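You operate a simulated robot arm through the tools that you are given. There is no shell and no other tool. Be economical: measure what you need, move in short steps, check, and stop when the job is done.

You run a simulated robot arm. Do the job below in one go: nothing can be reset, and whatever is moved stays where it is left.

TASK
Tip the water from the grey drip tray into the teal tray on the side shelf.
Fine: stop the outfeed first; spill 10 g at most; the grey tray goes back on its drawer; slide that in and start again.

It is judged by the outcome, as a careful person would: the job done as asked, and still so three seconds after it is handed in. It fails if anything else is knocked over, pushed out of place, dropped, spilled or broken.

THE ROBOT
A 7-joint arm with a two-finger parallel gripper, fixed in place. Base frame: the origin is at the foot of the arm, x ahead of it, y to its left, z up. Readings come in m, rad, newtons and seconds.
Its first joint turns from -2.897 to 2.897 rad. Payload 4.4 kg.
The TCP is the grasp point between the finger pads, 0.023 m short of the fingertips. In the tool frame z runs along the fingers and y along their closing line. The gripper opens to 0.094 m. The fingers are 0.038 m wide and 0.01 m thick; the gripper's body (0.054 by 0.096 m) begins 0.039 m behind the TCP.
Orientation is that of the tool frame in the base frame, as a unit quaternion [x, y, z, w]. With the fingers straight down and closing along the base's y, the tool's x points along the base's -x, its y along +y and its z along -z.

THE INTERFACE
- The arm moves only by the tool drive_tool. Its argument "series" is a list of rows, each a list of 7 numbers: the shift along the base's x, y, z in cm, then the turn, a rotation vector about the base's x, y, z in rad, then the gripper command, from -1 (shut) to 1 (fully open), values between in proportion. In form: [[x, y, z, rx, ry, rz, gripper], ...]. A call has 1 to 20 rows; each row is the pose to reach, as a shift and turn from the pose commanded when the call began. Each row takes 0.2 s and may step no farther than 0.05 m and 0.15 rad from the row before; otherwise, or with a gripper value out of range, the whole call is refused. Where a pose cannot be reached the arm comes as near as it can. A force on the tool above 40 N (or 10 N above the force at the start of the call, whichever is more), or a blocked arm, ends the call early, and 0.2 s more pass. Each finger travels about 0.072 m/s and halts on what it meets, pressing with about 28 N; the grip force reading is that of the motor and also rises with nothing between the fingers. The clock runs only during rows and for 0.2 s after the last one: add rows that repeat a pose to give the fingers time. It gives the time, the measured TCP pose, the force on the tool (base axes), the opening and the grip force at its end, in the units of the frame above (readings bear some noise), with the torque about the TCP (base axes, N m) and any sound that the robot's microphone picked up.
- Cameras (640 x 400 px; columns grow to the right, rows downward): "scene" is fixed at [0.0617, -0.5025, 1.7418]; the picture's right is [0.54, -0.84, 0.00], its down [-0.39, -0.25, -0.89] and it looks along [0.75, 0.48, -0.46] (base axes); focal length 367 px, centre (320, 200). "wrist" rides on the gripper at [0.086, 0.016, -0.074] in the tool frame; the picture's right is [-0.18, 0.98, 0.00], its down [-0.58, -0.11, -0.81] and it looks along [-0.79, -0.15, 0.59] (tool axes); focal length 243 px, centre (320, 200). There is no depth. A picture from a camera that has moved, and an enlarged one, comes with that camera's place and axes in the base frame and with its lens. The place of the scene camera against the robot may be out by one fixed shift of up to 0.018 m in any direction.
- snapshot(camera): a new picture of that camera. No time passes.
- inspect(camera, box): a new picture of the part [left, top, right, bottom] of that camera's present view, enlarged. No time passes.
- finish_job(): hands the job in; it is judged then, once.

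Work in short steps. Places have to be worked out from the pictures, the camera data and where the tool is seen: move nearer, look again, correct. Check each grasp and each placing, and mend what went wrong. You have 120 turns and 68 pictures in all, those below and enlarged ones among them. Open the gripper and draw the arm clear of the work before you hand the job in, unless the task says otherwise; then end with one line.

The tools are called after "Call:" by a JSON object that holds its "method" and its "body". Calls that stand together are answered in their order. drive_tool: Moves the arm, as the interface text tells. Its arguments: {"type":"object","properties":{"series":{"type":"array"}},"required":["series"]} The other tools are called the same way: snapshot (camera) takes a picture; inspect (camera, box) takes an enlarged picture of a part of a camera's view; finish_job () hands the job in.

At the start:

```text
t: 0.0
tcp_pos: [0.6178, 0.0951, 1.5261]
ee_rot: [0.0, 1.0, -0.001, 0.001]
wrist_force: [-0.1, 0.2, 0.1]
ft_torque: [-0.01, 0.0, 0.0]
width: 0.094
finger_force: 0.2
```

scene: 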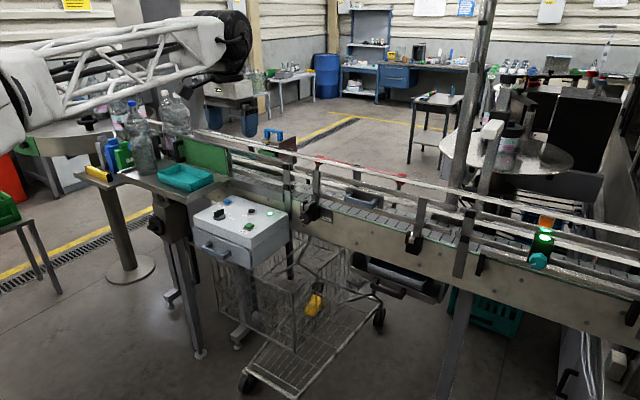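
wrist: 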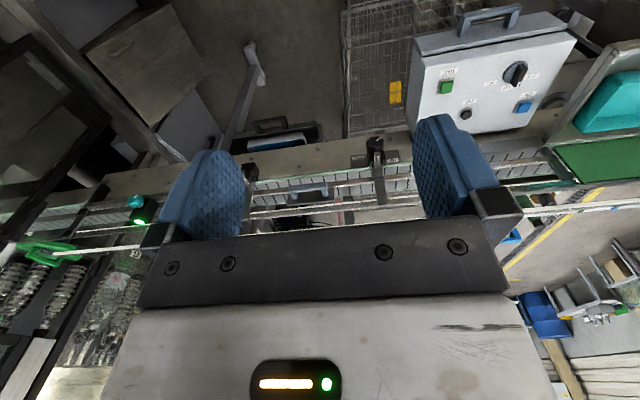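

I start by looking closer at the control box and the conveyor in both views.

Call:
{"method": "inspect", "body": {"camera": "scene", "box": [80, 120, 340, 290]}}

Call:
{"method": "inspect", "body": {"camera": "scene", "box": [300, 170, 600, 360]}}

Call:
{"method": "inspect", "body": {"camera": "wrist", "box": [220, 0, 640, 240]}}

```text
2.35 times, centred on (210, 205) of scene
camera zoom: at [0.0617, -0.5025, 1.7418], right [0.54, -0.84, 0.0], down [-0.39, -0.25, -0.89], along [0.75, 0.48, -0.46], focal length 863 px, centre (579, 188)
```

zoom: 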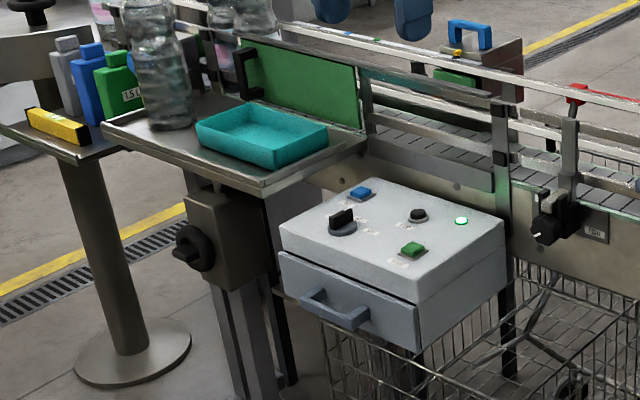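

```text
2.11 times, centred on (450, 265) of scene
camera zoom: at [0.0617, -0.5025, 1.7418], right [0.54, -0.84, 0.0], down [-0.39, -0.25, -0.89], along [0.75, 0.48, -0.46], focal length 772 px, centre (46, 63)
```

zoom: 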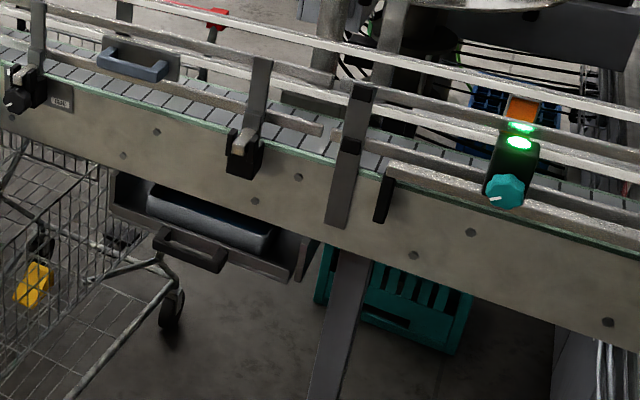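

```text
1.52 times, centred on (430, 120) of wrist
camera zoom: at [0.5318, 0.1107, 1.6017], right [0.18, 0.98, 0.0], down [0.58, -0.11, 0.81], along [0.79, -0.15, -0.59], focal length 370 px, centre (152, 322)
```

zoom: 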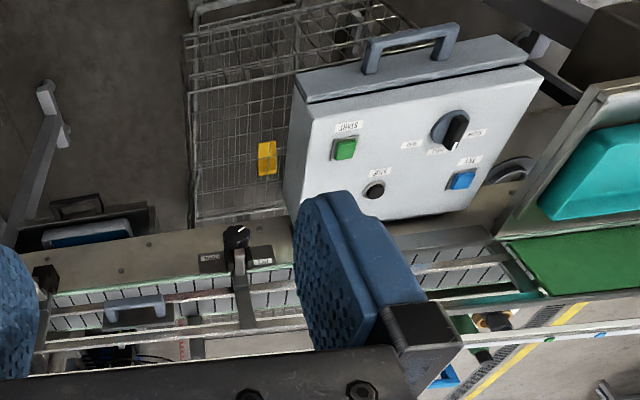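

I zoom in on the labels of the box, the light with teal knob, and the drawer under the belt.

Call:
{"method": "inspect", "body": {"camera": "wrist", "box": [410, 40, 570, 140]}}

Call:
{"method": "inspect", "body": {"camera": "wrist", "box": [200, 90, 430, 230]}}

Call:
{"method": "inspect", "body": {"camera": "scene", "box": [340, 230, 460, 310]}}

Call:
{"method": "inspect", "body": {"camera": "scene", "box": [180, 185, 300, 265]}}

```text
4.00 times, centred on (490, 90) of wrist
camera zoom: at [0.5318, 0.1107, 1.6017], right [0.18, 0.98, 0.0], down [0.58, -0.11, 0.81], along [0.79, -0.15, -0.59], focal length 970 px, centre (-360, 640)
```

zoom: 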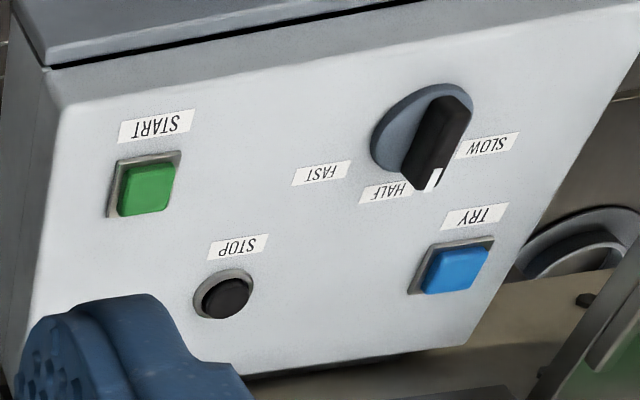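

```text
2.78 times, centred on (315, 160) of wrist
camera zoom: at [0.5318, 0.1107, 1.6017], right [0.18, 0.98, 0.0], down [0.58, -0.11, 0.81], along [0.79, -0.15, -0.59], focal length 675 px, centre (334, 311)
```

zoom: 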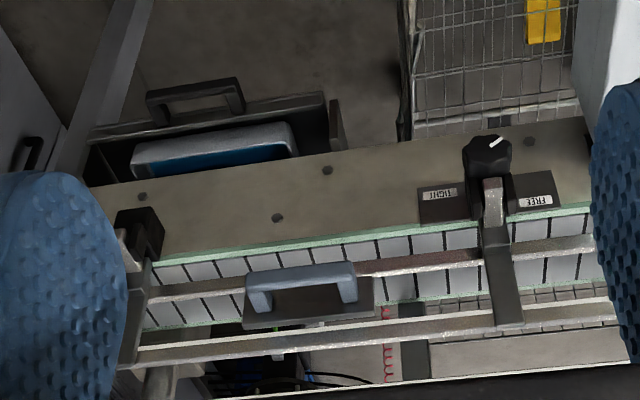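

```text
5.00 times, centred on (400, 270) of scene
camera zoom: at [0.0617, -0.5025, 1.7418], right [0.54, -0.84, 0.0], down [-0.39, -0.25, -0.89], along [0.75, 0.48, -0.46], focal length 1834 px, centre (-80, -150)
```

zoom: 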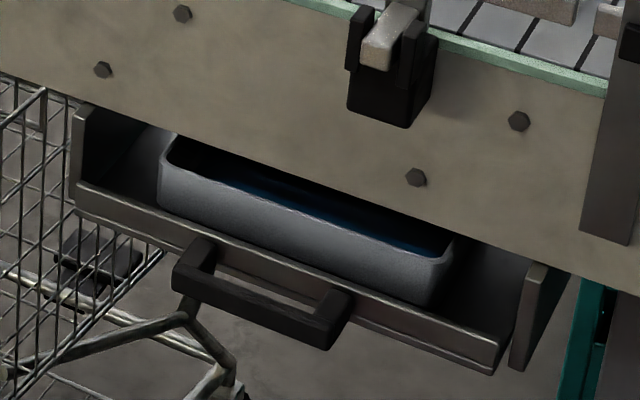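

```text
5.00 times, centred on (240, 225) of scene
camera zoom: at [0.0617, -0.5025, 1.7418], right [0.54, -0.84, 0.0], down [-0.39, -0.25, -0.89], along [0.75, 0.48, -0.46], focal length 1834 px, centre (720, 75)
```

zoom: 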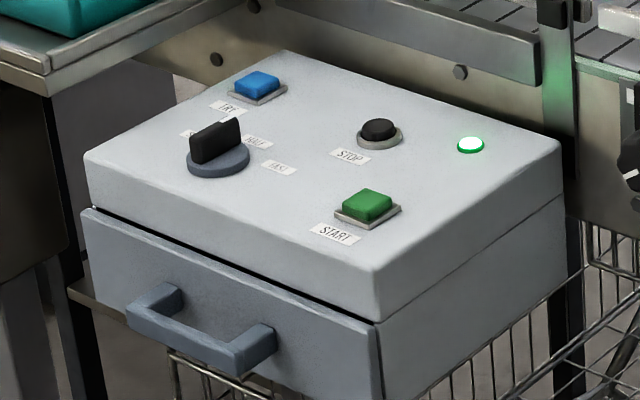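

The box carries labelled START and STOP buttons, and the grey tray with water sits in a half-open drawer under the belt at about (1.03, -0.17, 0.87). I lower the arm toward it for a closer second view.

Call:
{"method": "drive_tool", "body": {"series": [[0, -4, -3, 0, 0, 0, 1], [0, -8, -6, 0, 0, 0, 1], [0, -12, -9, 0, 0, 0, 1], [0, -16, -12, 0, 0, 0, 1], [0, -20, -15, 0, 0, 0, 1], [0, -24, -18, 0, 0, 0, 1], [0, -26, -21, 0, 0, 0, 1], [0, -26, -25, 0, 0, 0, 1], [0, -26, -29, 0, 0, 0, 1], [0, -26, -33, 0, 0, 0, 1]]}}

Call:
{"method": "snapshot", "body": {"camera": "wrist"}}

Call:
{"method": "snapshot", "body": {"camera": "scene"}}

```text
t: 2.2
tcp_pos: [0.6175, -0.162, 1.1973]
ee_rot: [0.0, 1.0, 0.0, 0.001]
wrist_force: [0.4, 0.7, -0.5]
ft_torque: [0.01, 0.01, -0.03]
width: 0.0939
finger_force: 0.1
```

```text
58 pictures are left
camera wrist: at [0.5322, -0.1469, 1.2723], right [0.18, 0.98, 0.0], down [0.58, -0.11, 0.81], along [0.79, -0.15, -0.59], focal length 243 px, centre (320, 200)
```

wrist: 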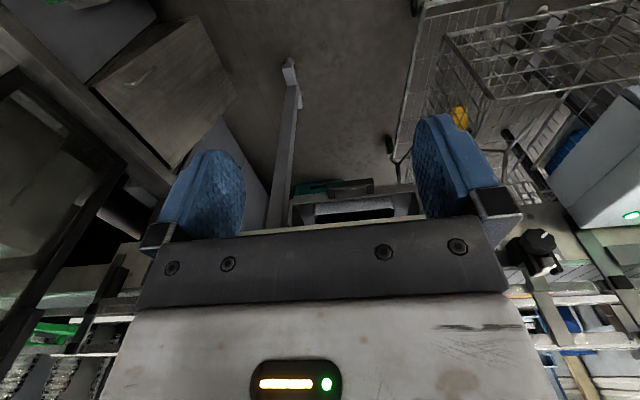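

```text
57 pictures are left
```

scene: 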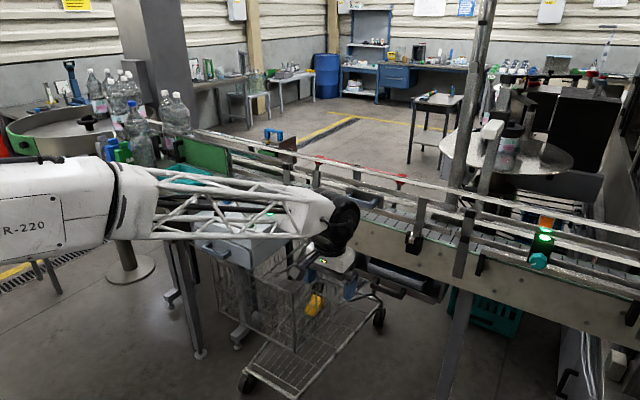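

The two wrist rays agree: drawer handle at about (1.02, -0.16, 0.88). Now I swing to the control box with the fingers shut, yawed toward it, to locate STOP.

Call:
{"method": "drive_tool", "body": {"series": [[0, 0, 4, 0, 0, 0, 0.5], [0, 2, 8, 0, 0, 0.05, 0], [0, 6, 10, 0, 0, 0.1, -1], [0, 10, 11, 0, 0, 0.15, -1], [0, 14, 11, 0, 0, 0.2, -1], [0, 18, 11, 0, 0, 0.25, -1], [0, 22, 11, 0, 0, 0.3, -1], [0, 26, 11, 0, 0, 0.35, -1], [0, 30, 11, 0, 0, 0.4, -1], [1, 34, 11, 0, 0, 0.4, -1], [3, 38, 11, 0, 0, 0.4, -1], [5, 42, 11, 0, 0, 0.4, -1]]}}

Call:
{"method": "snapshot", "body": {"camera": "wrist"}}

Call:
{"method": "snapshot", "body": {"camera": "scene"}}

```text
t: 4.8
tcp_pos: [0.6644, 0.256, 1.3094]
ee_rot: [-0.199, 0.98, 0.0, 0.0]
wrist_force: [-0.5, 0.4, 0.8]
ft_torque: [0.0, 0.0, -0.01]
width: 0.0
finger_force: 28.1
```

```text
56 pictures are left
camera wrist: at [0.5805, 0.238, 1.3845], right [-0.21, 0.98, 0.0], down [0.58, 0.13, 0.81], along [0.79, 0.17, -0.59], focal length 243 px, centre (320, 200)
```

wrist: 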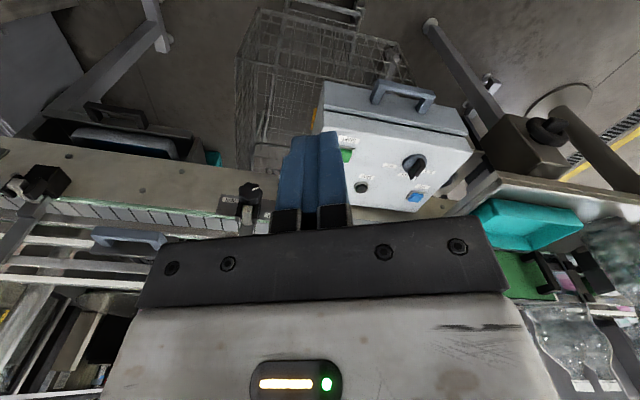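

```text
55 pictures are left
```

scene: 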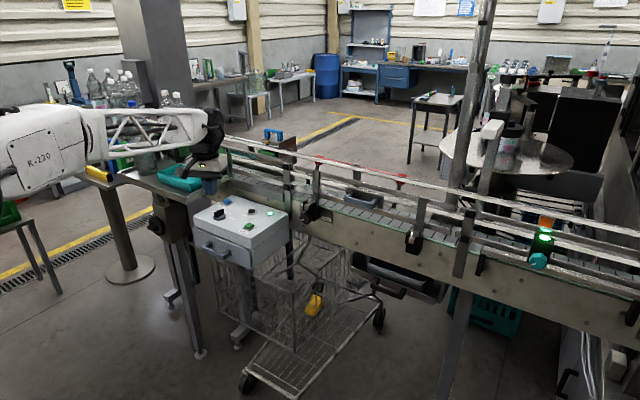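

STOP triangulates to about (0.987, 0.425, 1.03), START to (0.894, 0.356, 1.03). I move above STOP with clearance to check reach.

Call:
{"method": "drive_tool", "body": {"series": [[4, 2, -1, 0, 0, 0, -1], [8, 4, -2, 0, 0, 0, -1], [12, 6, -4, 0, 0, 0, -1], [16, 8, -6, 0, 0, 0, -1], [20, 10, -8, 0, 0, 0, -1], [23, 12, -10, 0, 0, 0, -1], [26, 14, -12, 0, 0, 0, -1], [29, 15.5, -13, 0, 0, 0, -1], [31, 16.5, -14, 0, 0, 0, -1]]}}

Call:
{"method": "snapshot", "body": {"camera": "wrist"}}

Call:
{"method": "inspect", "body": {"camera": "scene", "box": [140, 100, 340, 280]}}

```text
t: 6.8
tcp_pos: [0.9765, 0.4212, 1.1699]
ee_rot: [-0.198, 0.98, 0.0, 0.001]
wrist_force: [0.3, -0.2, 1.1]
ft_torque: [0.0, 0.0, -0.02]
width: 0.0
finger_force: 27.7
```

```text
54 pictures are left
camera wrist: at [0.892, 0.4021, 1.2434], right [-0.21, 0.98, 0.0], down [0.58, 0.13, 0.81], along [0.79, 0.17, -0.59], focal length 243 px, centre (320, 200)
```

wrist: 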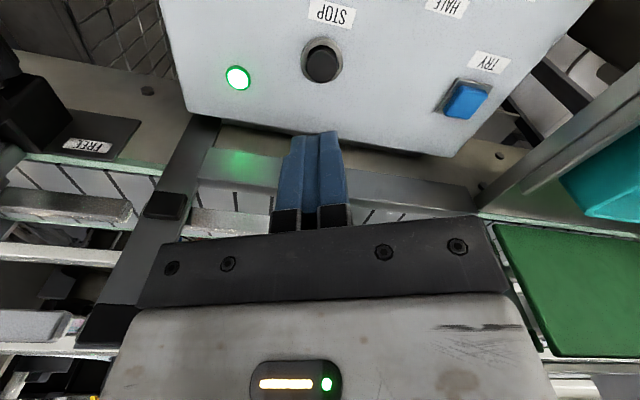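

```text
2.22 times, centred on (240, 190) of scene
camera zoom: at [0.0617, -0.5025, 1.7418], right [0.54, -0.84, 0.0], down [-0.39, -0.25, -0.89], along [0.75, 0.48, -0.46], focal length 815 px, centre (498, 222)
```

zoom: 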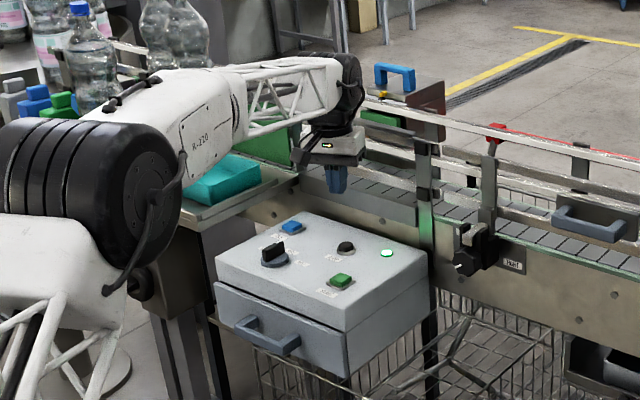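

STOP refined to about (0.988, 0.424, 1.025). I descend to just above it, then press in small steps until it gives.

Call:
{"method": "drive_tool", "body": {"series": [[1.2, 0.3, -3, 0, 0, 0, -1], [1.2, 0.3, -7, 0, 0, 0, -1], [1.2, 0.3, -9.5, 0, 0, 0, -1], [1.2, 0.3, -10.5, 0, 0, 0, -1]]}}

Call:
{"method": "snapshot", "body": {"camera": "wrist"}}

Call:
{"method": "inspect", "body": {"camera": "scene", "box": [200, 160, 320, 240]}}

```text
t: 7.8
tcp_pos: [0.9884, 0.4235, 1.0611]
ee_rot: [-0.199, 0.98, 0.0, 0.0]
wrist_force: [0.4, -0.3, -0.4]
ft_torque: [-0.02, -0.01, 0.02]
width: 0.0002
finger_force: 28.2
```

```text
52 pictures are left
camera wrist: at [0.9039, 0.4045, 1.1363], right [-0.21, 0.98, 0.0], down [0.58, 0.13, 0.81], along [0.79, 0.17, -0.59], focal length 243 px, centre (320, 200)
```

wrist: 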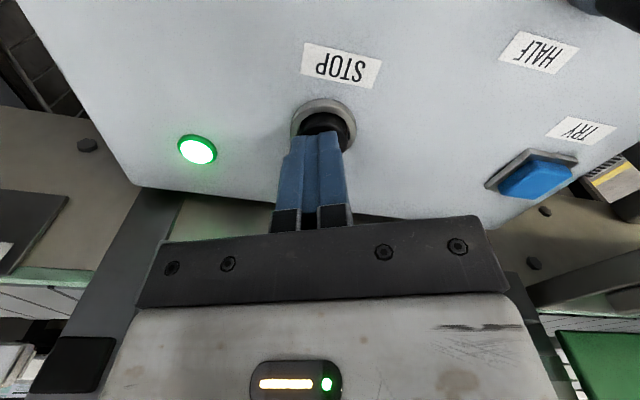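

```text
5.00 times, centred on (260, 200) of scene
camera zoom: at [0.0617, -0.5025, 1.7418], right [0.54, -0.84, 0.0], down [-0.39, -0.25, -0.89], along [0.75, 0.48, -0.46], focal length 1834 px, centre (620, 200)
```

zoom: 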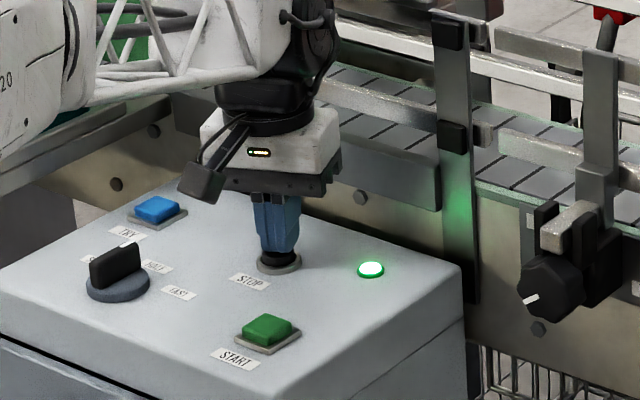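

The fingertips are just above the STOP button, a few mm to the side; I correct and press.

Call:
{"method": "drive_tool", "body": {"series": [[0, 0.4, -0.4, 0, 0, 0, -1], [0, 0.4, -0.8, 0, 0, 0, -1], [0, 0.4, -1.2, 0, 0, 0, -1], [0, 0.4, -1.6, 0, 0, 0, -1]]}}

Call:
{"method": "inspect", "body": {"camera": "scene", "box": [200, 160, 320, 240]}}

```text
t: 8.8
tcp_pos: [0.9908, 0.4284, 1.0553]
ee_rot: [-0.198, 0.98, 0.001, 0.004]
wrist_force: [2.7, -0.4, 11.3]
ft_torque: [-0.02, -0.01, 0.14]
width: 0.0
finger_force: 27.8
heard: click
stopped in row 4: the force on the tool passed its limit at 44 N (the readings are from after the stop); the commanded pose is now the measured one
```

```text
5.00 times, centred on (260, 200) of scene
camera zoom: at [0.0617, -0.5025, 1.7418], right [0.54, -0.84, 0.0], down [-0.39, -0.25, -0.89], along [0.75, 0.48, -0.46], focal length 1834 px, centre (620, 200)
```

zoom: 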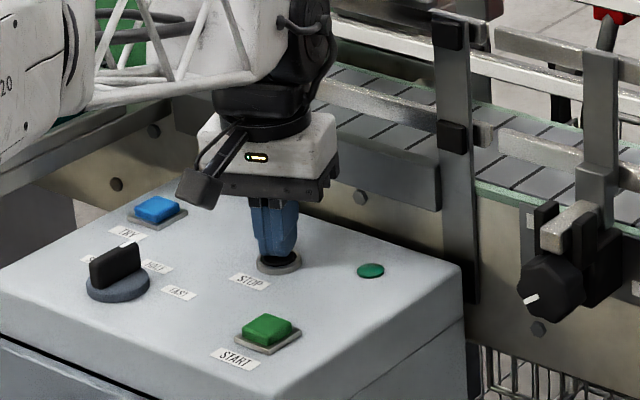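

It clicked and the box's run light went out: the outfeed is stopped. I rise and look at the teal tray on the side shelf.

Call:
{"method": "drive_tool", "body": {"series": [[0, 0, 4, 0, 0, 0, -1], [0, 0, 9, 0, 0, 0, -1], [-3, 0, 13, 0, 0, 0.1, -1], [-7, 0, 16, 0, 0, 0.2, -1], [-11, 0, 19, 0, 0, 0.3, -1], [-15, 0, 22, 0, 0, 0.4, -1], [-19, 1, 25, 0, 0, 0.45, -1], [-22, 2, 28, 0, 0, 0.5, -1], [-24, 4, 30, 0, 0, 0.5, -1]]}}

Call:
{"method": "snapshot", "body": {"camera": "wrist"}}

Call:
{"method": "snapshot", "body": {"camera": "scene"}}

```text
refused: row 7 steps farther than a row can; nothing moved
```

```text
49 pictures are left
camera wrist: at [0.9052, 0.409, 1.1297], right [-0.21, 0.98, 0.0], down [0.57, 0.12, 0.81], along [0.79, 0.17, -0.58], focal length 243 px, centre (320, 200)
```

wrist: 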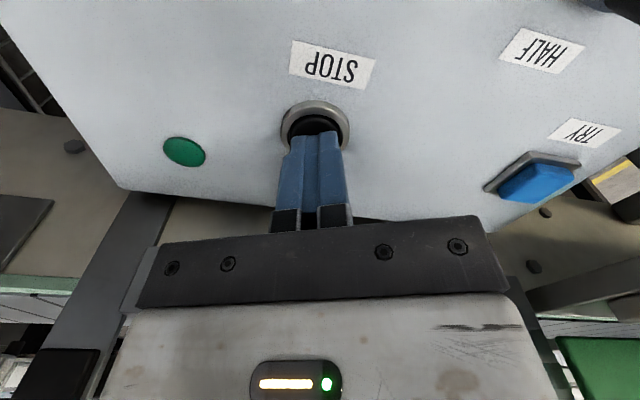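

```text
48 pictures are left
```

scene: 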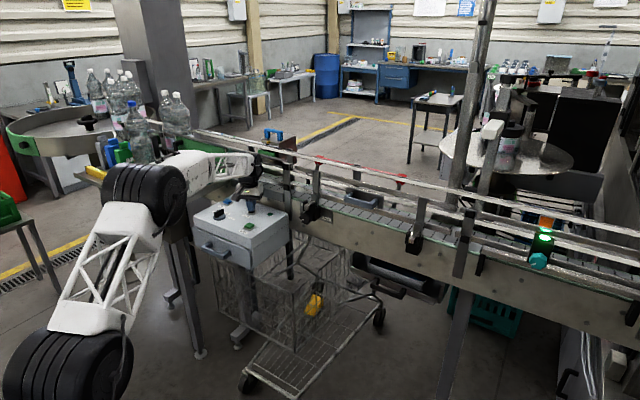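

The move was refused for a step too long; the box light is off, but I'll also check the green light by the teal knob further along. I redo the rise with shorter steps.

Call:
{"method": "drive_tool", "body": {"series": [[0, 0, 4, 0, 0, 0, -1], [0, 0, 8.5, 0, 0, 0, -1], [-3, 0, 12, 0, 0, 0.1, -1], [-6.5, 0, 15, 0, 0, 0.2, -1], [-10, 0, 18, 0, 0, 0.3, -1], [-13.5, 0, 21, 0, 0, 0.4, -1], [-17, 1, 24, 0, 0, 0.45, -1], [-20, 2, 27, 0, 0, 0.5, -1], [-22, 4, 30, 0, 0, 0.5, -1]]}}

Call:
{"method": "snapshot", "body": {"camera": "wrist"}}

Call:
{"method": "inspect", "body": {"camera": "scene", "box": [490, 190, 610, 270]}}

```text
t: 10.8
tcp_pos: [0.7697, 0.4679, 1.3524]
ee_rot: [-0.434, 0.901, 0.001, 0.003]
wrist_force: [0.3, -0.4, -0.9]
ft_torque: [-0.04, 0.01, -0.02]
width: 0.0001
finger_force: 28.1
```

```text
47 pictures are left
camera wrist: at [0.7041, 0.4099, 1.4264], right [-0.65, 0.76, 0.0], down [0.44, 0.38, 0.81], along [0.61, 0.53, -0.59], focal length 243 px, centre (320, 200)
```

wrist: 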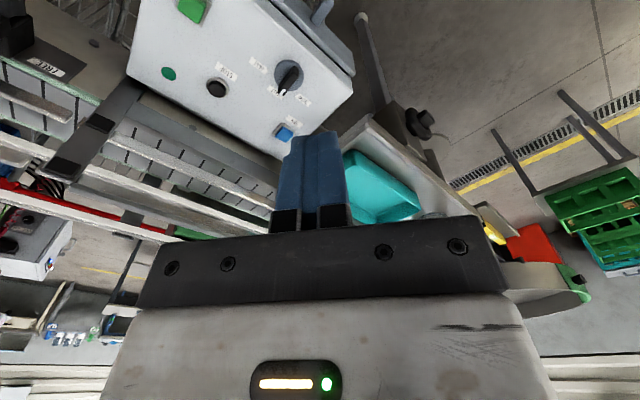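

```text
5.00 times, centred on (550, 230) of scene
camera zoom: at [0.0617, -0.5025, 1.7418], right [0.54, -0.84, 0.0], down [-0.39, -0.25, -0.89], along [0.75, 0.48, -0.46], focal length 1834 px, centre (-830, 50)
```

zoom: 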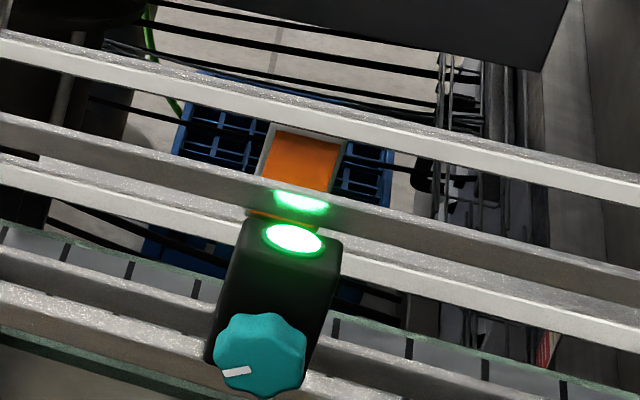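

The other light is just a sensor head. I zoom on the teal tray to pin its corners.

Call:
{"method": "inspect", "body": {"camera": "wrist", "box": [320, 100, 480, 240]}}

Call:
{"method": "inspect", "body": {"camera": "scene", "box": [100, 120, 220, 220]}}

```text
2.86 times, centred on (400, 170) of wrist
camera zoom: at [0.7041, 0.4099, 1.4264], right [-0.65, 0.76, 0.0], down [0.44, 0.38, 0.81], along [0.61, 0.53, -0.59], focal length 693 px, centre (91, 286)
```

zoom: 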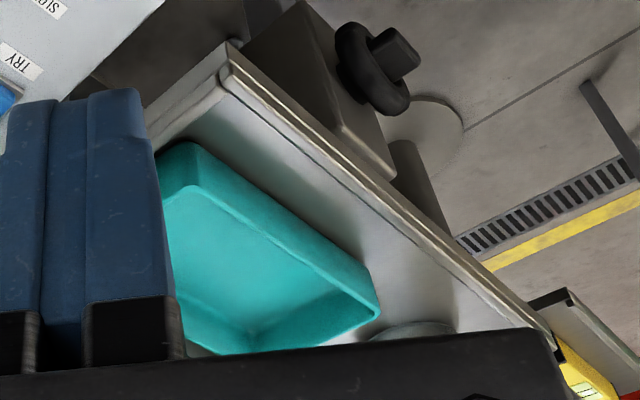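

```text
4.00 times, centred on (160, 170) of scene
camera zoom: at [0.0617, -0.5025, 1.7418], right [0.54, -0.84, 0.0], down [-0.39, -0.25, -0.89], along [0.75, 0.48, -0.46], focal length 1468 px, centre (960, 320)
```

zoom: 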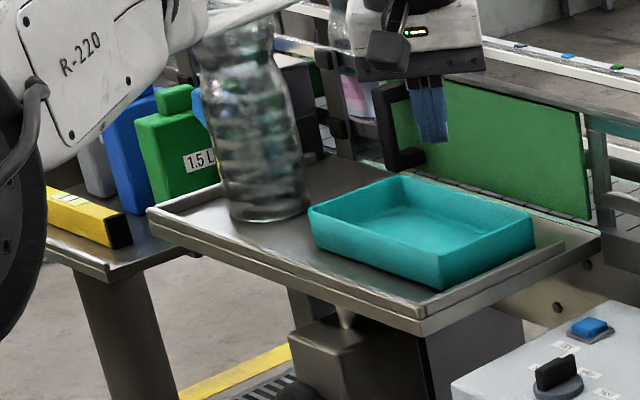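

Correcting for the scene camera's offset (about 2 cm), the teal tray's rim spans about x 0.89–1.00, y 0.655–0.865 at z 1.13. The plan is to pinch the grey tray's front wall with the fingers closing along x, then pour by rolling about x, so I rehearse that wrist orientation here empty-handed: yaw to -90° first.

Call:
{"method": "drive_tool", "body": {"series": [[-1, 0, 1, 0, 0, -0.145, -1], [-2, 0, 2, 0, 0, -0.29, -1], [-2, 0, 3, 0, 0, -0.435, -1], [-2, 0, 4, 0, 0, -0.58, -1], [-2, 0, 4, 0, 0, -0.725, -1], [-2, 0, 4, 0, 0, -0.87, -1], [-2, 0, 4, 0, 0, -1.015, -1], [-2, 0, 4, 0, 0, -1.16, -1], [-2, 0, 4, 0, 0, -1.305, -1], [-2, 0, 4, 0, 0, -1.45, -1], [-2, 0, 4, 0, 0, -1.595, -1], [-2, 0, 4, 0, 0, -1.74, -1], [-2, 0, 4, 0, 0, -1.885, -1], [-2, 0, 4, 0, 0, -2.03, -1], [-2, 0, 4, 0, 0, -2.175, -1], [-2, 0, 4, 0, 0, -2.32, -1], [-2, 0, 4, 0, 0, -2.469, -1]]}}

```text
t: 14.4
tcp_pos: [0.7508, 0.4703, 1.3944]
ee_rot: [0.708, 0.706, -0.002, 0.003]
wrist_force: [0.4, -0.1, 0.1]
ft_torque: [0.01, -0.02, 0.03]
width: 0.0001
finger_force: 27.8
```

Yaw is good. Now I rehearse the roll about x while moving toward the pouring place, staying high.

Call:
{"method": "drive_tool", "body": {"series": [[1, 2, 0, 0.14, 0, 0, -1], [2, 4, 0, 0.28, 0, 0, -1], [3, 6, 0, 0.42, 0, 0, -1], [4, 8, 0, 0.56, 0, 0, -1], [5, 10, 0, 0.7, 0, 0, -1], [6, 12, 0, 0.84, 0, 0, -1], [7, 14, 0, 0.98, 0, 0, -1], [8, 16, 0, 1.12, 0, 0, -1], [8, 18, 0, 1.26, 0, 0, -1], [8, 20, 0, 1.4, 0, 0, -1], [8, 22, 0, 1.54, 0, 0, -1], [8, 23, 0, 1.68, 0, 0, -1]]}}

Call:
{"method": "snapshot", "body": {"camera": "wrist"}}

Call:
{"method": "snapshot", "body": {"camera": "scene"}}

```text
t: 17.0
tcp_pos: [0.8302, 0.6991, 1.3955]
ee_rot: [0.472, 0.473, 0.527, -0.525]
wrist_force: [0.1, 0.6, 0.2]
ft_torque: [-0.02, 0.01, -0.01]
width: 0.0001
finger_force: 28.2
```

```text
43 pictures are left
camera wrist: at [0.8474, 0.6152, 1.4737], right [0.98, 0.02, -0.18], down [-0.11, -0.74, -0.66], along [-0.15, 0.67, -0.73], focal length 243 px, centre (320, 200)
```

wrist: 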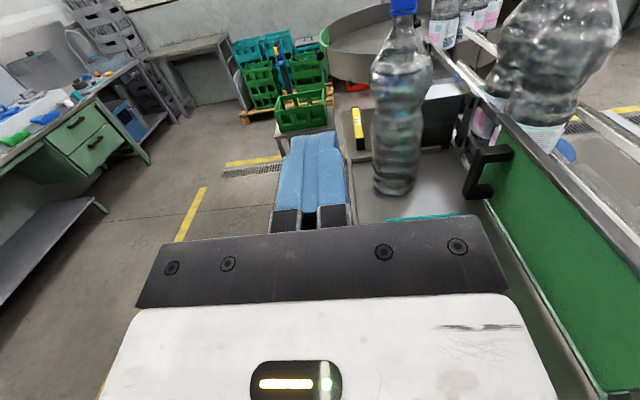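

```text
42 pictures are left
```

scene: 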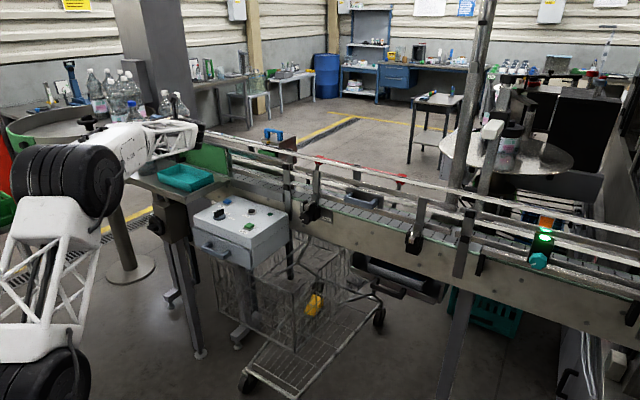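

The pouring roll is reachable. I reverse it and travel back toward the drawer.

Call:
{"method": "drive_tool", "body": {"series": [[0, -1, 0, -0.14, 0, 0, -1], [0, -3, 0, -0.28, 0, 0, -1], [0, -5, 0, -0.42, 0, 0, -1], [0, -7, 0, -0.56, 0, 0, -1], [-1, -9, 0, -0.7, 0, 0, -1], [-2, -11, 0, -0.84, 0, 0, -1], [-3, -13, 0, -0.98, 0, 0, -1], [-4, -15, 0, -1.12, 0, 0, -1], [-5, -17, 0, -1.26, 0, 0, -1], [-6, -19, 0, -1.4, 0, 0, -1], [-7, -22, 0, -1.54, 0, 0, -1], [-9, -26, 0, -1.68, 0, 0, -1], [-11, -30, 0, -1.68, 0, 0, -1], [-12, -34.5, 0, -1.68, 0, 0, -1], [-13, -39, 0, -1.68, 0, 0, -1], [-14, -43.5, 0, -1.68, 0, 0, -1], [-14, -48, 0, -1.68, 0, 0, -1], [-14, -52.5, 0, -1.68, 0, 0, -1]]}}

Call:
{"method": "drive_tool", "body": {"series": [[0, -4.5, 0, 0, 0, 0, -1], [0, -9, 0, 0, 0, 0, -1], [0, -13.5, 0, 0, 0, 0, -1], [0, -18, 0, 0, 0, 0, -1], [0, -22.5, 0, 0, 0, 0, -1], [0, -26, 0, 0, 0, 0, 0], [0, -30, -2, 0, 0, 0, 0.5], [0, -32, -6, 0, 0, 0, 1], [0, -33, -10, 0, 0, 0, 1], [0, -33, -14, 0, 0, 0, 1]]}}

Call:
{"method": "snapshot", "body": {"camera": "wrist"}}

```text
t: 20.8
tcp_pos: [0.6903, 0.1735, 1.3933]
ee_rot: [0.707, 0.708, -0.002, 0.002]
wrist_force: [0.2, -0.7, -0.5]
ft_torque: [0.0, 0.0, 0.02]
width: 0.0
finger_force: 28.0
```

```text
t: 23.0
tcp_pos: [0.6882, -0.1568, 1.2544]
ee_rot: [0.707, 0.707, -0.002, 0.002]
wrist_force: [-0.1, -0.3, -0.2]
ft_torque: [-0.01, 0.02, 0.0]
width: 0.0941
finger_force: 0.0
```

```text
41 pictures are left
camera wrist: at [0.7058, -0.0701, 1.3286], right [0.98, -0.18, 0.0], down [-0.11, -0.58, 0.81], along [-0.15, -0.8, -0.59], focal length 243 px, centre (320, 200)
```

wrist: 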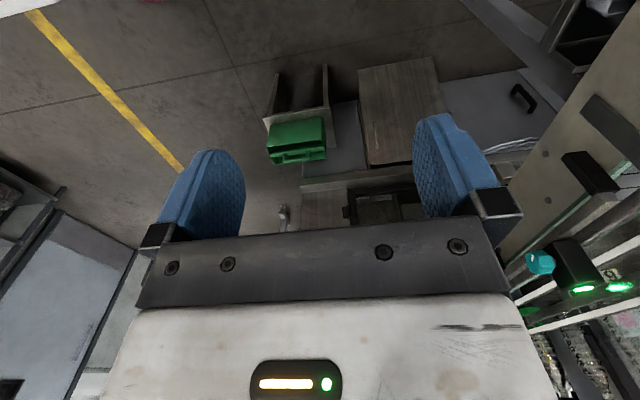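

Now I pitch the tool to point along +x (fingers closing vertically) while staying in front of the drawer.

Call:
{"method": "drive_tool", "body": {"series": [[0, 0, -2, 0, -0.143, 0, 1], [0, 0, -4, 0, -0.286, 0, 1], [0, 0, -6, 0, -0.429, 0, 1], [0, 0, -8, 0, -0.571, 0, 1], [0, 0, -10, 0, -0.714, 0, 1], [0, 0, -12, 0, -0.857, 0, 1], [1, 0, -14, 0, -1.0, 0, 1], [3, 0, -17, 0, -1.143, 0, 1], [5, 0, -20, 0, -1.286, 0, 1], [7, 0, -23, 0, -1.429, 0, 1], [9, 0, -26, 0, -1.571, 0, 1]]}}

Call:
{"method": "snapshot", "body": {"camera": "wrist"}}

Call:
{"method": "snapshot", "body": {"camera": "scene"}}

```text
t: 25.4
tcp_pos: [0.7776, -0.1556, 0.994]
ee_rot: [0.5, 0.498, 0.498, 0.504]
wrist_force: [0.7, -0.3, 0.8]
ft_torque: [-0.02, 0.04, 0.02]
width: 0.0941
finger_force: 0.1
```

```text
40 pictures are left
camera wrist: at [0.7044, -0.0694, 1.0116], right [0.0, -0.18, 0.98], down [-0.81, -0.58, -0.11], along [0.59, -0.8, -0.14], focal length 243 px, centre (320, 200)
```

wrist: 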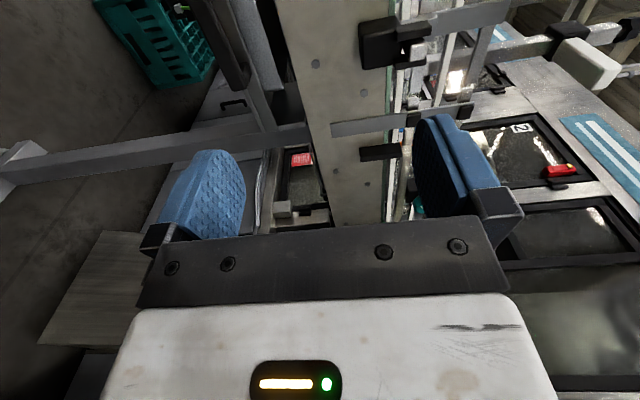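

```text
39 pictures are left
```

scene: 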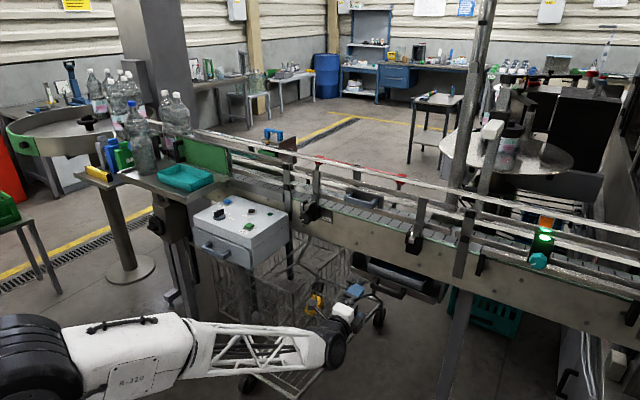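

The drawer's handle should be ahead and below; I lower to handle height and stop about 10 cm short, then look.

Call:
{"method": "drive_tool", "body": {"series": [[2, 0, -3, 0, 0, 0, 1], [4, 0, -6, 0, 0, 0, 1], [6, 0, -9, 0, 0, 0, 1], [9, 0, -11.5, 0, 0, 0, 1], [12, 0, -11.5, 0, 0, 0, 1]]}}

Call:
{"method": "snapshot", "body": {"camera": "wrist"}}

Call:
{"method": "inspect", "body": {"camera": "scene", "box": [320, 210, 480, 330]}}

```text
t: 26.6
tcp_pos: [0.9002, -0.1549, 0.8791]
ee_rot: [0.501, 0.499, 0.497, 0.503]
wrist_force: [-0.3, 0.2, 1.0]
ft_torque: [-0.02, 0.03, -0.02]
width: 0.0939
finger_force: 0.1
```

```text
38 pictures are left
camera wrist: at [0.8264, -0.0679, 0.8957], right [0.0, -0.18, 0.98], down [-0.81, -0.58, -0.11], along [0.59, -0.8, -0.15], focal length 243 px, centre (320, 200)
```

wrist: 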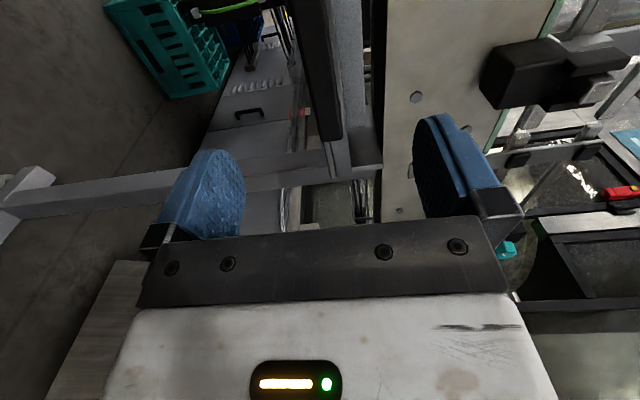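

```text
3.33 times, centred on (400, 270) of scene
camera zoom: at [0.0617, -0.5025, 1.7418], right [0.54, -0.84, 0.0], down [-0.39, -0.25, -0.89], along [0.75, 0.48, -0.46], focal length 1223 px, centre (53, -33)
```

zoom: 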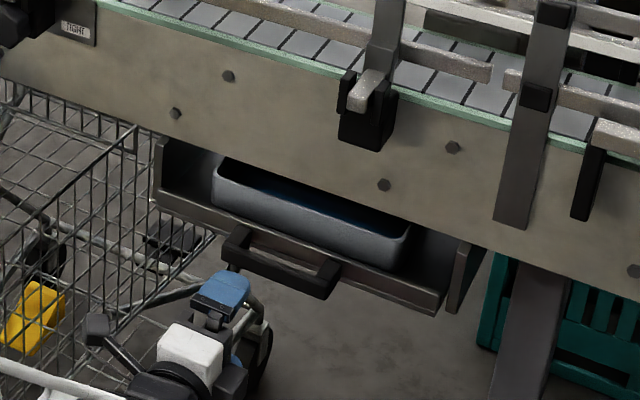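

The handle bar is in view centred at z ≈ 0.876, spanning y ≈ -0.11 to -0.22. I advance onto it and close.

Call:
{"method": "drive_tool", "body": {"series": [[4, -0.5, -0.2, 0, 0, 0, 1], [7, -0.5, -0.2, 0, 0, 0, 1], [9, -0.5, -0.2, 0, 0, 0, 1], [10.5, -0.5, -0.2, 0, 0, 0, 1]]}}

Call:
{"method": "snapshot", "body": {"camera": "wrist"}}

Call:
{"method": "inspect", "body": {"camera": "scene", "box": [340, 220, 460, 320]}}

```text
t: 27.6
tcp_pos: [1.0031, -0.1609, 0.877]
ee_rot: [0.501, 0.499, 0.498, 0.502]
wrist_force: [-0.1, -0.4, -0.5]
ft_torque: [0.0, 0.0, 0.0]
width: 0.0941
finger_force: 0.0
```

```text
36 pictures are left
camera wrist: at [0.9309, -0.0745, 0.893], right [0.0, -0.18, 0.98], down [-0.81, -0.58, -0.11], along [0.59, -0.8, -0.15], focal length 243 px, centre (320, 200)
```

wrist: 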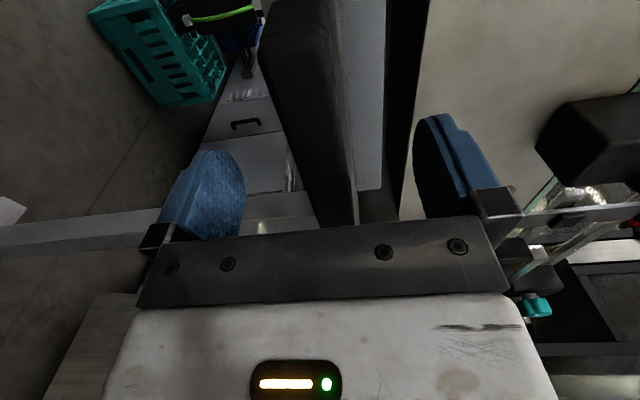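

```text
4.00 times, centred on (400, 270) of scene
camera zoom: at [0.0617, -0.5025, 1.7418], right [0.54, -0.84, 0.0], down [-0.39, -0.25, -0.89], along [0.75, 0.48, -0.46], focal length 1468 px, centre (0, -80)
```

zoom: 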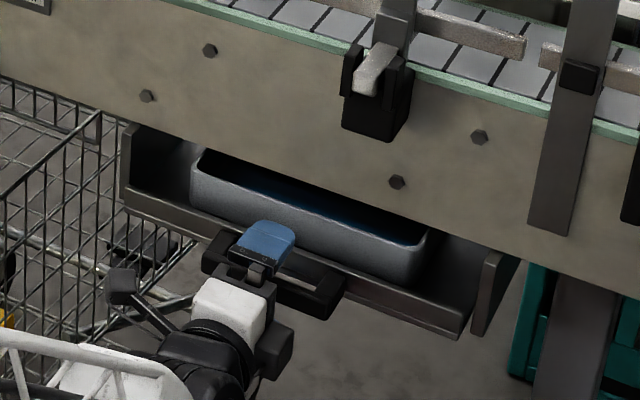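

The bar lies between the fingers. I nudge in slightly and close.

Call:
{"method": "drive_tool", "body": {"series": [[0.6, 0, -0.4, 0, 0, 0, 1], [0.6, 0, -0.4, 0, 0, 0, 0], [0.6, 0, -0.4, 0, 0, 0, -1], [0.6, 0, -0.4, 0, 0, 0, -1], [0.6, 0, -0.4, 0, 0, 0, -1], [0.6, 0, -0.4, 0, 0, 0, -1]]}}

```text
t: 28.9
tcp_pos: [1.0107, -0.1621, 0.8794]
ee_rot: [0.5, 0.496, 0.5, 0.504]
wrist_force: [-15.5, 5.4, 5.3]
ft_torque: [1.75, 0.49, 0.13]
width: 0.0217
finger_force: 44.9
stopped in row 6: the force on the tool passed its limit at 42 N (the readings are from after the stop); the commanded pose is now the measured one
```

Gripped at 2.2 cm. I pull the drawer slowly along -x.

Call:
{"method": "drive_tool", "body": {"series": [[-0.5, 0, 0, 0, 0, 0, -1], [-1.2, 0, 0, 0, 0, 0, -1], [-2, 0, 0, 0, 0, 0, -1], [-2.8, 0, 0, 0, 0, 0, -1], [-3.6, 0, 0, 0, 0, 0, -1], [-4.4, 0, 0, 0, 0, 0, -1], [-5.2, 0, 0, 0, 0, 0, -1], [-6, 0, 0, 0, 0, 0, -1]]}}

Call:
{"method": "inspect", "body": {"camera": "scene", "box": [320, 220, 460, 320]}}

```text
t: 30.7
tcp_pos: [0.9501, -0.1623, 0.8792]
ee_rot: [0.499, 0.497, 0.499, 0.504]
wrist_force: [2.2, 18.1, 3.1]
ft_torque: [1.71, 0.5, 0.57]
width: 0.0218
finger_force: 45.7
```

```text
4.00 times, centred on (390, 270) of scene
camera zoom: at [0.0617, -0.5025, 1.7418], right [0.54, -0.84, 0.0], down [-0.39, -0.25, -0.89], along [0.75, 0.48, -0.46], focal length 1468 px, centre (40, -80)
```

zoom: 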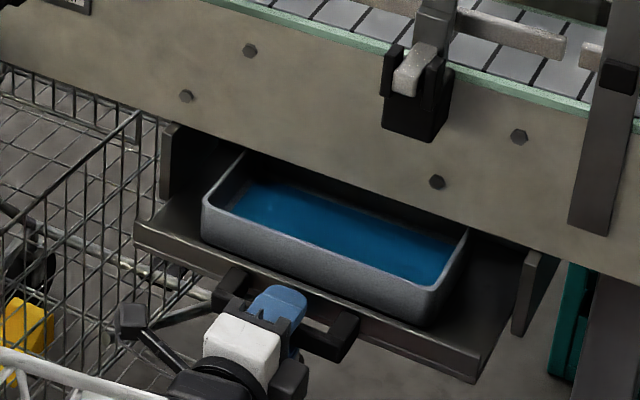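

The drawer slides out; the side force says its track is turned a few degrees (+y as it comes out). I relieve that and keep pulling.

Call:
{"method": "drive_tool", "body": {"series": [[-0.8, 0.3, 0, 0, 0, 0, -1], [-1.6, 0.35, 0, 0, 0, 0, -1], [-2.4, 0.4, 0, 0, 0, 0, -1], [-3.2, 0.45, 0, 0, 0, 0, -1], [-4, 0.5, 0, 0, 0, 0, -1], [-4.8, 0.55, 0, 0, 0, 0, -1], [-5.6, 0.6, 0, 0, 0, 0, -1], [-6.4, 0.65, 0, 0, 0, 0, -1], [-7.2, 0.7, 0, 0, 0, 0, -1], [-8, 0.75, 0, 0, 0, 0, -1]]}}

Call:
{"method": "inspect", "body": {"camera": "scene", "box": [310, 220, 450, 330]}}

```text
t: 32.9
tcp_pos: [0.8704, -0.1534, 0.8784]
ee_rot: [0.499, 0.497, 0.499, 0.504]
wrist_force: [1.6, -29.6, 13.6]
ft_torque: [1.75, 0.6, -0.05]
width: 0.0217
finger_force: 44.9
```

```text
3.64 times, centred on (380, 275) of scene
camera zoom: at [0.0617, -0.5025, 1.7418], right [0.54, -0.84, 0.0], down [-0.39, -0.25, -0.89], along [0.75, 0.48, -0.46], focal length 1334 px, centre (102, -73)
```

zoom: 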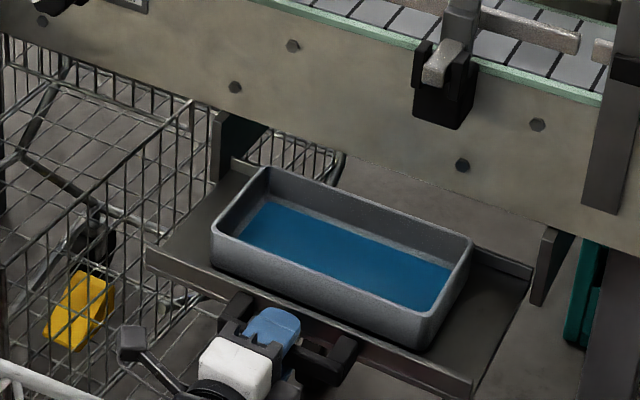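

The tray is now fully in front of the beam (rim about x 0.93–1.04, y -0.255 to -0.047). I ease the side load, release the handle, back off and rise.

Call:
{"method": "drive_tool", "body": {"series": [[0, -0.3, 0, 0, 0, 0, -1], [0, -0.5, 0, 0, 0, 0, -1], [0, -0.5, 0, 0, 0, 0, -0.3], [0, -0.5, 0, 0, 0, 0, 0.2], [0, -0.5, 0, 0, 0, 0, 0.5], [-2, -0.5, 0, 0, 0, 0, 0.5], [-5, -0.5, 0, 0, 0, 0, 0.5], [-9, -0.5, 0, 0, 0, 0, 0.5], [-13, -0.5, 0, 0, 0, 0, 0.5], [-15, -0.5, 4, 0, 0, 0, 0.5], [-15, -0.5, 8, 0, 0, 0, 0.5], [-15, -0.5, 12, 0, 0, 0, 0.5], [-15, -0.5, 16, 0, 0, 0, 0.5]]}}

Call:
{"method": "drive_tool", "body": {"series": [[0, 0, 3, 0, 0.143, 0, 0.5], [0, 0, 6, 0, 0.286, 0, 0.5], [0, 0, 9, 0, 0.429, 0, 0.5], [0, 0, 11, 0, 0.571, 0, 0.5], [0, 0, 12, 0, 0.714, 0, 0.5], [0, 0, 12, 0, 0.857, 0, 0.5], [0, 0, 12, 0, 1.0, 0, 0.5], [2, 0, 12, 0, 1.143, 0, 0.5], [4, 0, 12, 0, 1.286, 0, 0.5], [6, 0, 12, 0, 1.429, 0, 0.5], [8, 0, 12, 0, 1.571, 0, 0.5], [11, 0, 10, 0, 1.571, 0, 0.5]]}}

Call:
{"method": "snapshot", "body": {"camera": "wrist"}}

Call:
{"method": "inspect", "body": {"camera": "scene", "box": [290, 200, 470, 330]}}

```text
t: 35.7
tcp_pos: [0.7189, -0.1575, 1.0387]
ee_rot: [0.499, 0.498, 0.499, 0.504]
wrist_force: [0.2, 0.3, -0.9]
ft_torque: [0.03, -0.03, 0.01]
width: 0.0708
finger_force: 0.0
```

```text
t: 38.3
tcp_pos: [0.831, -0.1621, 1.1393]
ee_rot: [0.706, 0.708, -0.001, 0.005]
wrist_force: [0.1, -0.5, 0.4]
ft_torque: [0.04, -0.03, -0.01]
width: 0.0707
finger_force: 0.0
```

```text
32 pictures are left
camera wrist: at [0.8473, -0.0753, 1.2138], right [0.98, -0.18, 0.01], down [-0.11, -0.58, 0.81], along [-0.14, -0.8, -0.59], focal length 243 px, centre (320, 200)
```

wrist: 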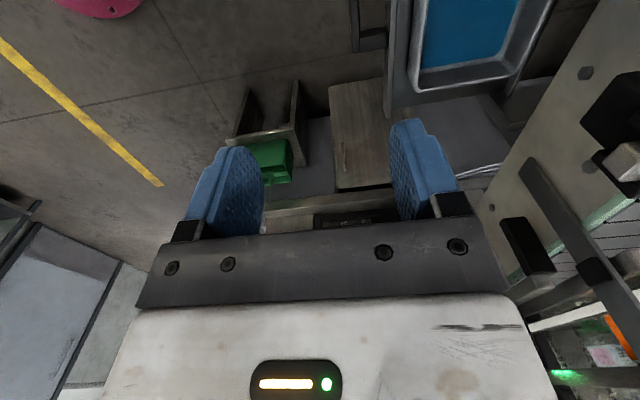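

```text
3.08 times, centred on (380, 265) of scene
camera zoom: at [0.0617, -0.5025, 1.7418], right [0.54, -0.84, 0.0], down [-0.39, -0.25, -0.89], along [0.75, 0.48, -0.46], focal length 1129 px, centre (135, 0)
```

zoom: 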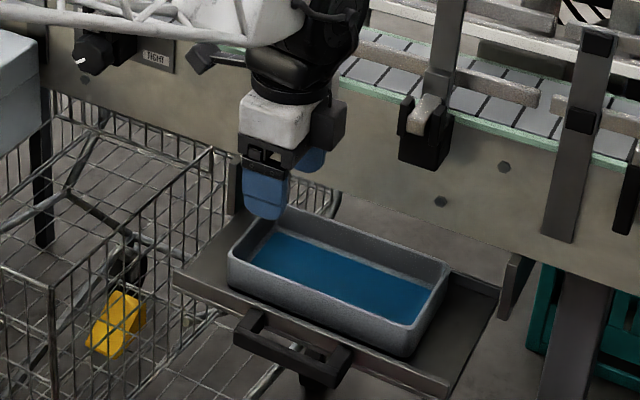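

The rim sits at z ≈ 0.915 with the front wall at x ≈ 0.935. I position above the front wall's middle with a moderate opening and check alignment closely.

Call:
{"method": "drive_tool", "body": {"series": [[3, 0, -3, 0, 0, 0, 0.1], [6, 0.3, -6, 0, 0, 0, -0.2], [8.5, 0.6, -9, 0, 0, 0, -0.2], [10.7, 0.6, -12, 0, 0, 0, -0.2], [10.7, 0.6, -14.5, 0, 0, 0, -0.2]]}}

Call:
{"method": "snapshot", "body": {"camera": "wrist"}}

Call:
{"method": "inspect", "body": {"camera": "scene", "box": [330, 230, 450, 320]}}

```text
t: 39.5
tcp_pos: [0.9384, -0.1543, 0.9936]
ee_rot: [0.706, 0.708, 0.001, 0.005]
wrist_force: [-0.3, 0.3, 1.1]
ft_torque: [-0.01, -0.01, 0.01]
width: 0.0376
finger_force: 0.1
```

```text
30 pictures are left
camera wrist: at [0.9553, -0.0674, 1.0695], right [0.98, -0.18, 0.01], down [-0.11, -0.58, 0.81], along [-0.14, -0.8, -0.59], focal length 243 px, centre (320, 200)
```

wrist: 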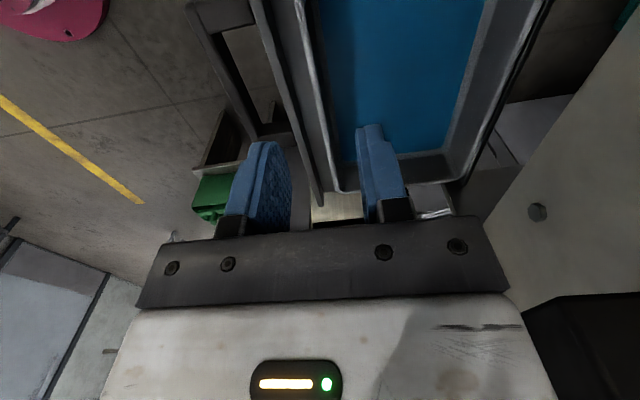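

```text
4.44 times, centred on (390, 275) of scene
camera zoom: at [0.0617, -0.5025, 1.7418], right [0.54, -0.84, 0.0], down [-0.39, -0.25, -0.89], along [0.75, 0.48, -0.46], focal length 1631 px, centre (9, -133)
```

zoom: 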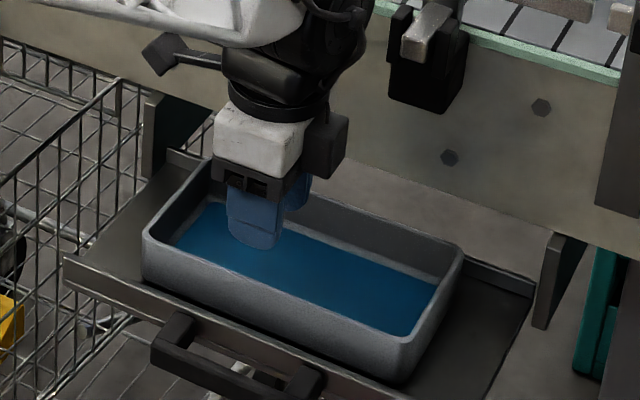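

Wall centre projects to x ≈ 0.937, matching the TCP. One close look for the lip clearance.

Call:
{"method": "inspect", "body": {"camera": "wrist", "box": [220, 20, 420, 220]}}

```text
2.00 times, centred on (320, 120) of wrist
camera zoom: at [0.9553, -0.0674, 1.0695], right [0.98, -0.18, 0.01], down [-0.11, -0.58, 0.81], along [-0.14, -0.8, -0.59], focal length 485 px, centre (320, 360)
```

zoom: 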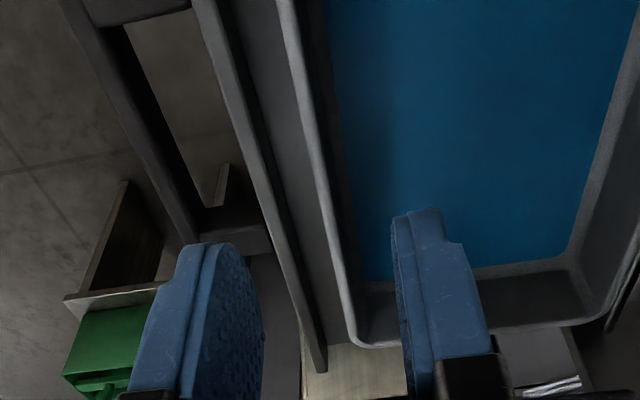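

Wall strip x ≈ 0.934–0.940, drawer lip x ≈ 0.896–0.908, so a 2.8 cm opening fits both. I descend astride the wall and close.

Call:
{"method": "drive_tool", "body": {"series": [[0, 0, 0, 0, 0, 0, -0.4], [0, 0, -3, 0, 0, 0, -0.4], [0, 0, -5.5, 0, 0, 0, -0.4], [0, 0, -7, 0, 0, 0, -0.4], [0, 0, -8, 0, 0, 0, -0.4], [0, 0, -8.7, 0, 0, 0, -0.4]]}}

Call:
{"method": "inspect", "body": {"camera": "scene", "box": [330, 230, 450, 320]}}

Call:
{"method": "snapshot", "body": {"camera": "wrist"}}

```text
t: 40.9
tcp_pos: [0.9383, -0.1513, 0.9062]
ee_rot: [0.707, 0.708, 0.001, 0.005]
wrist_force: [0.7, -1.0, -0.7]
ft_torque: [-0.01, -0.03, 0.01]
width: 0.028
finger_force: 0.0
```

```text
4.44 times, centred on (390, 275) of scene
camera zoom: at [0.0617, -0.5025, 1.7418], right [0.54, -0.84, 0.0], down [-0.39, -0.25, -0.89], along [0.75, 0.48, -0.46], focal length 1631 px, centre (9, -133)
```

zoom: 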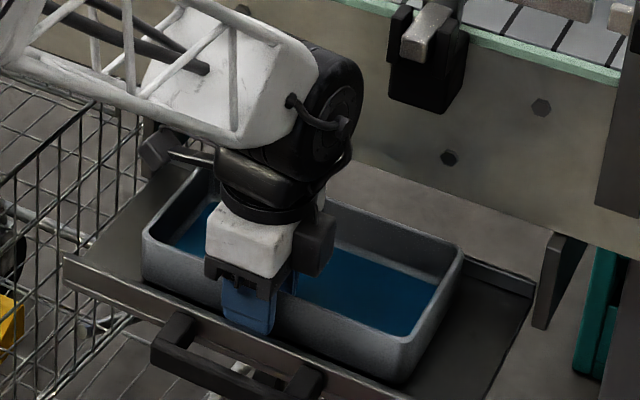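

```text
26 pictures are left
camera wrist: at [0.9563, -0.0666, 0.9806], right [0.98, -0.18, 0.01], down [-0.11, -0.58, 0.81], along [-0.14, -0.8, -0.59], focal length 243 px, centre (320, 200)
```

wrist: 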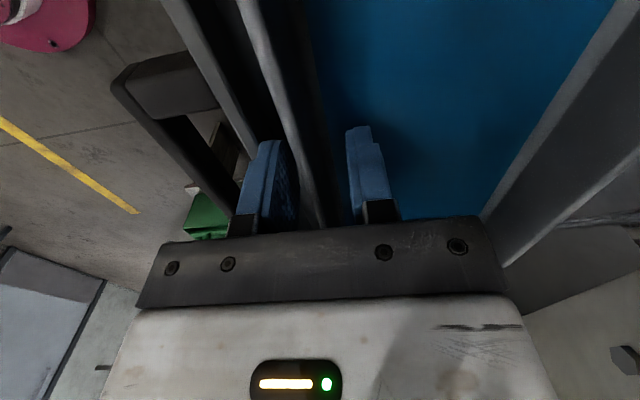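

The wall is between the fingers. I close the grip.

Call:
{"method": "drive_tool", "body": {"series": [[0, 0, 0, 0, 0, 0, -0.6], [0, 0, 0, 0, 0, 0, -0.8], [0, 0, 0, 0, 0, 0, -1], [0, 0, 0, 0, 0, 0, -1], [0, 0, 0, 0, 0, 0, -1]]}}

```text
t: 42.1
tcp_pos: [0.9383, -0.1533, 0.906]
ee_rot: [0.706, 0.708, 0.0, 0.004]
wrist_force: [0.0, -0.4, 0.9]
ft_torque: [0.02, 0.15, -0.02]
width: 0.0047
finger_force: 27.9
```

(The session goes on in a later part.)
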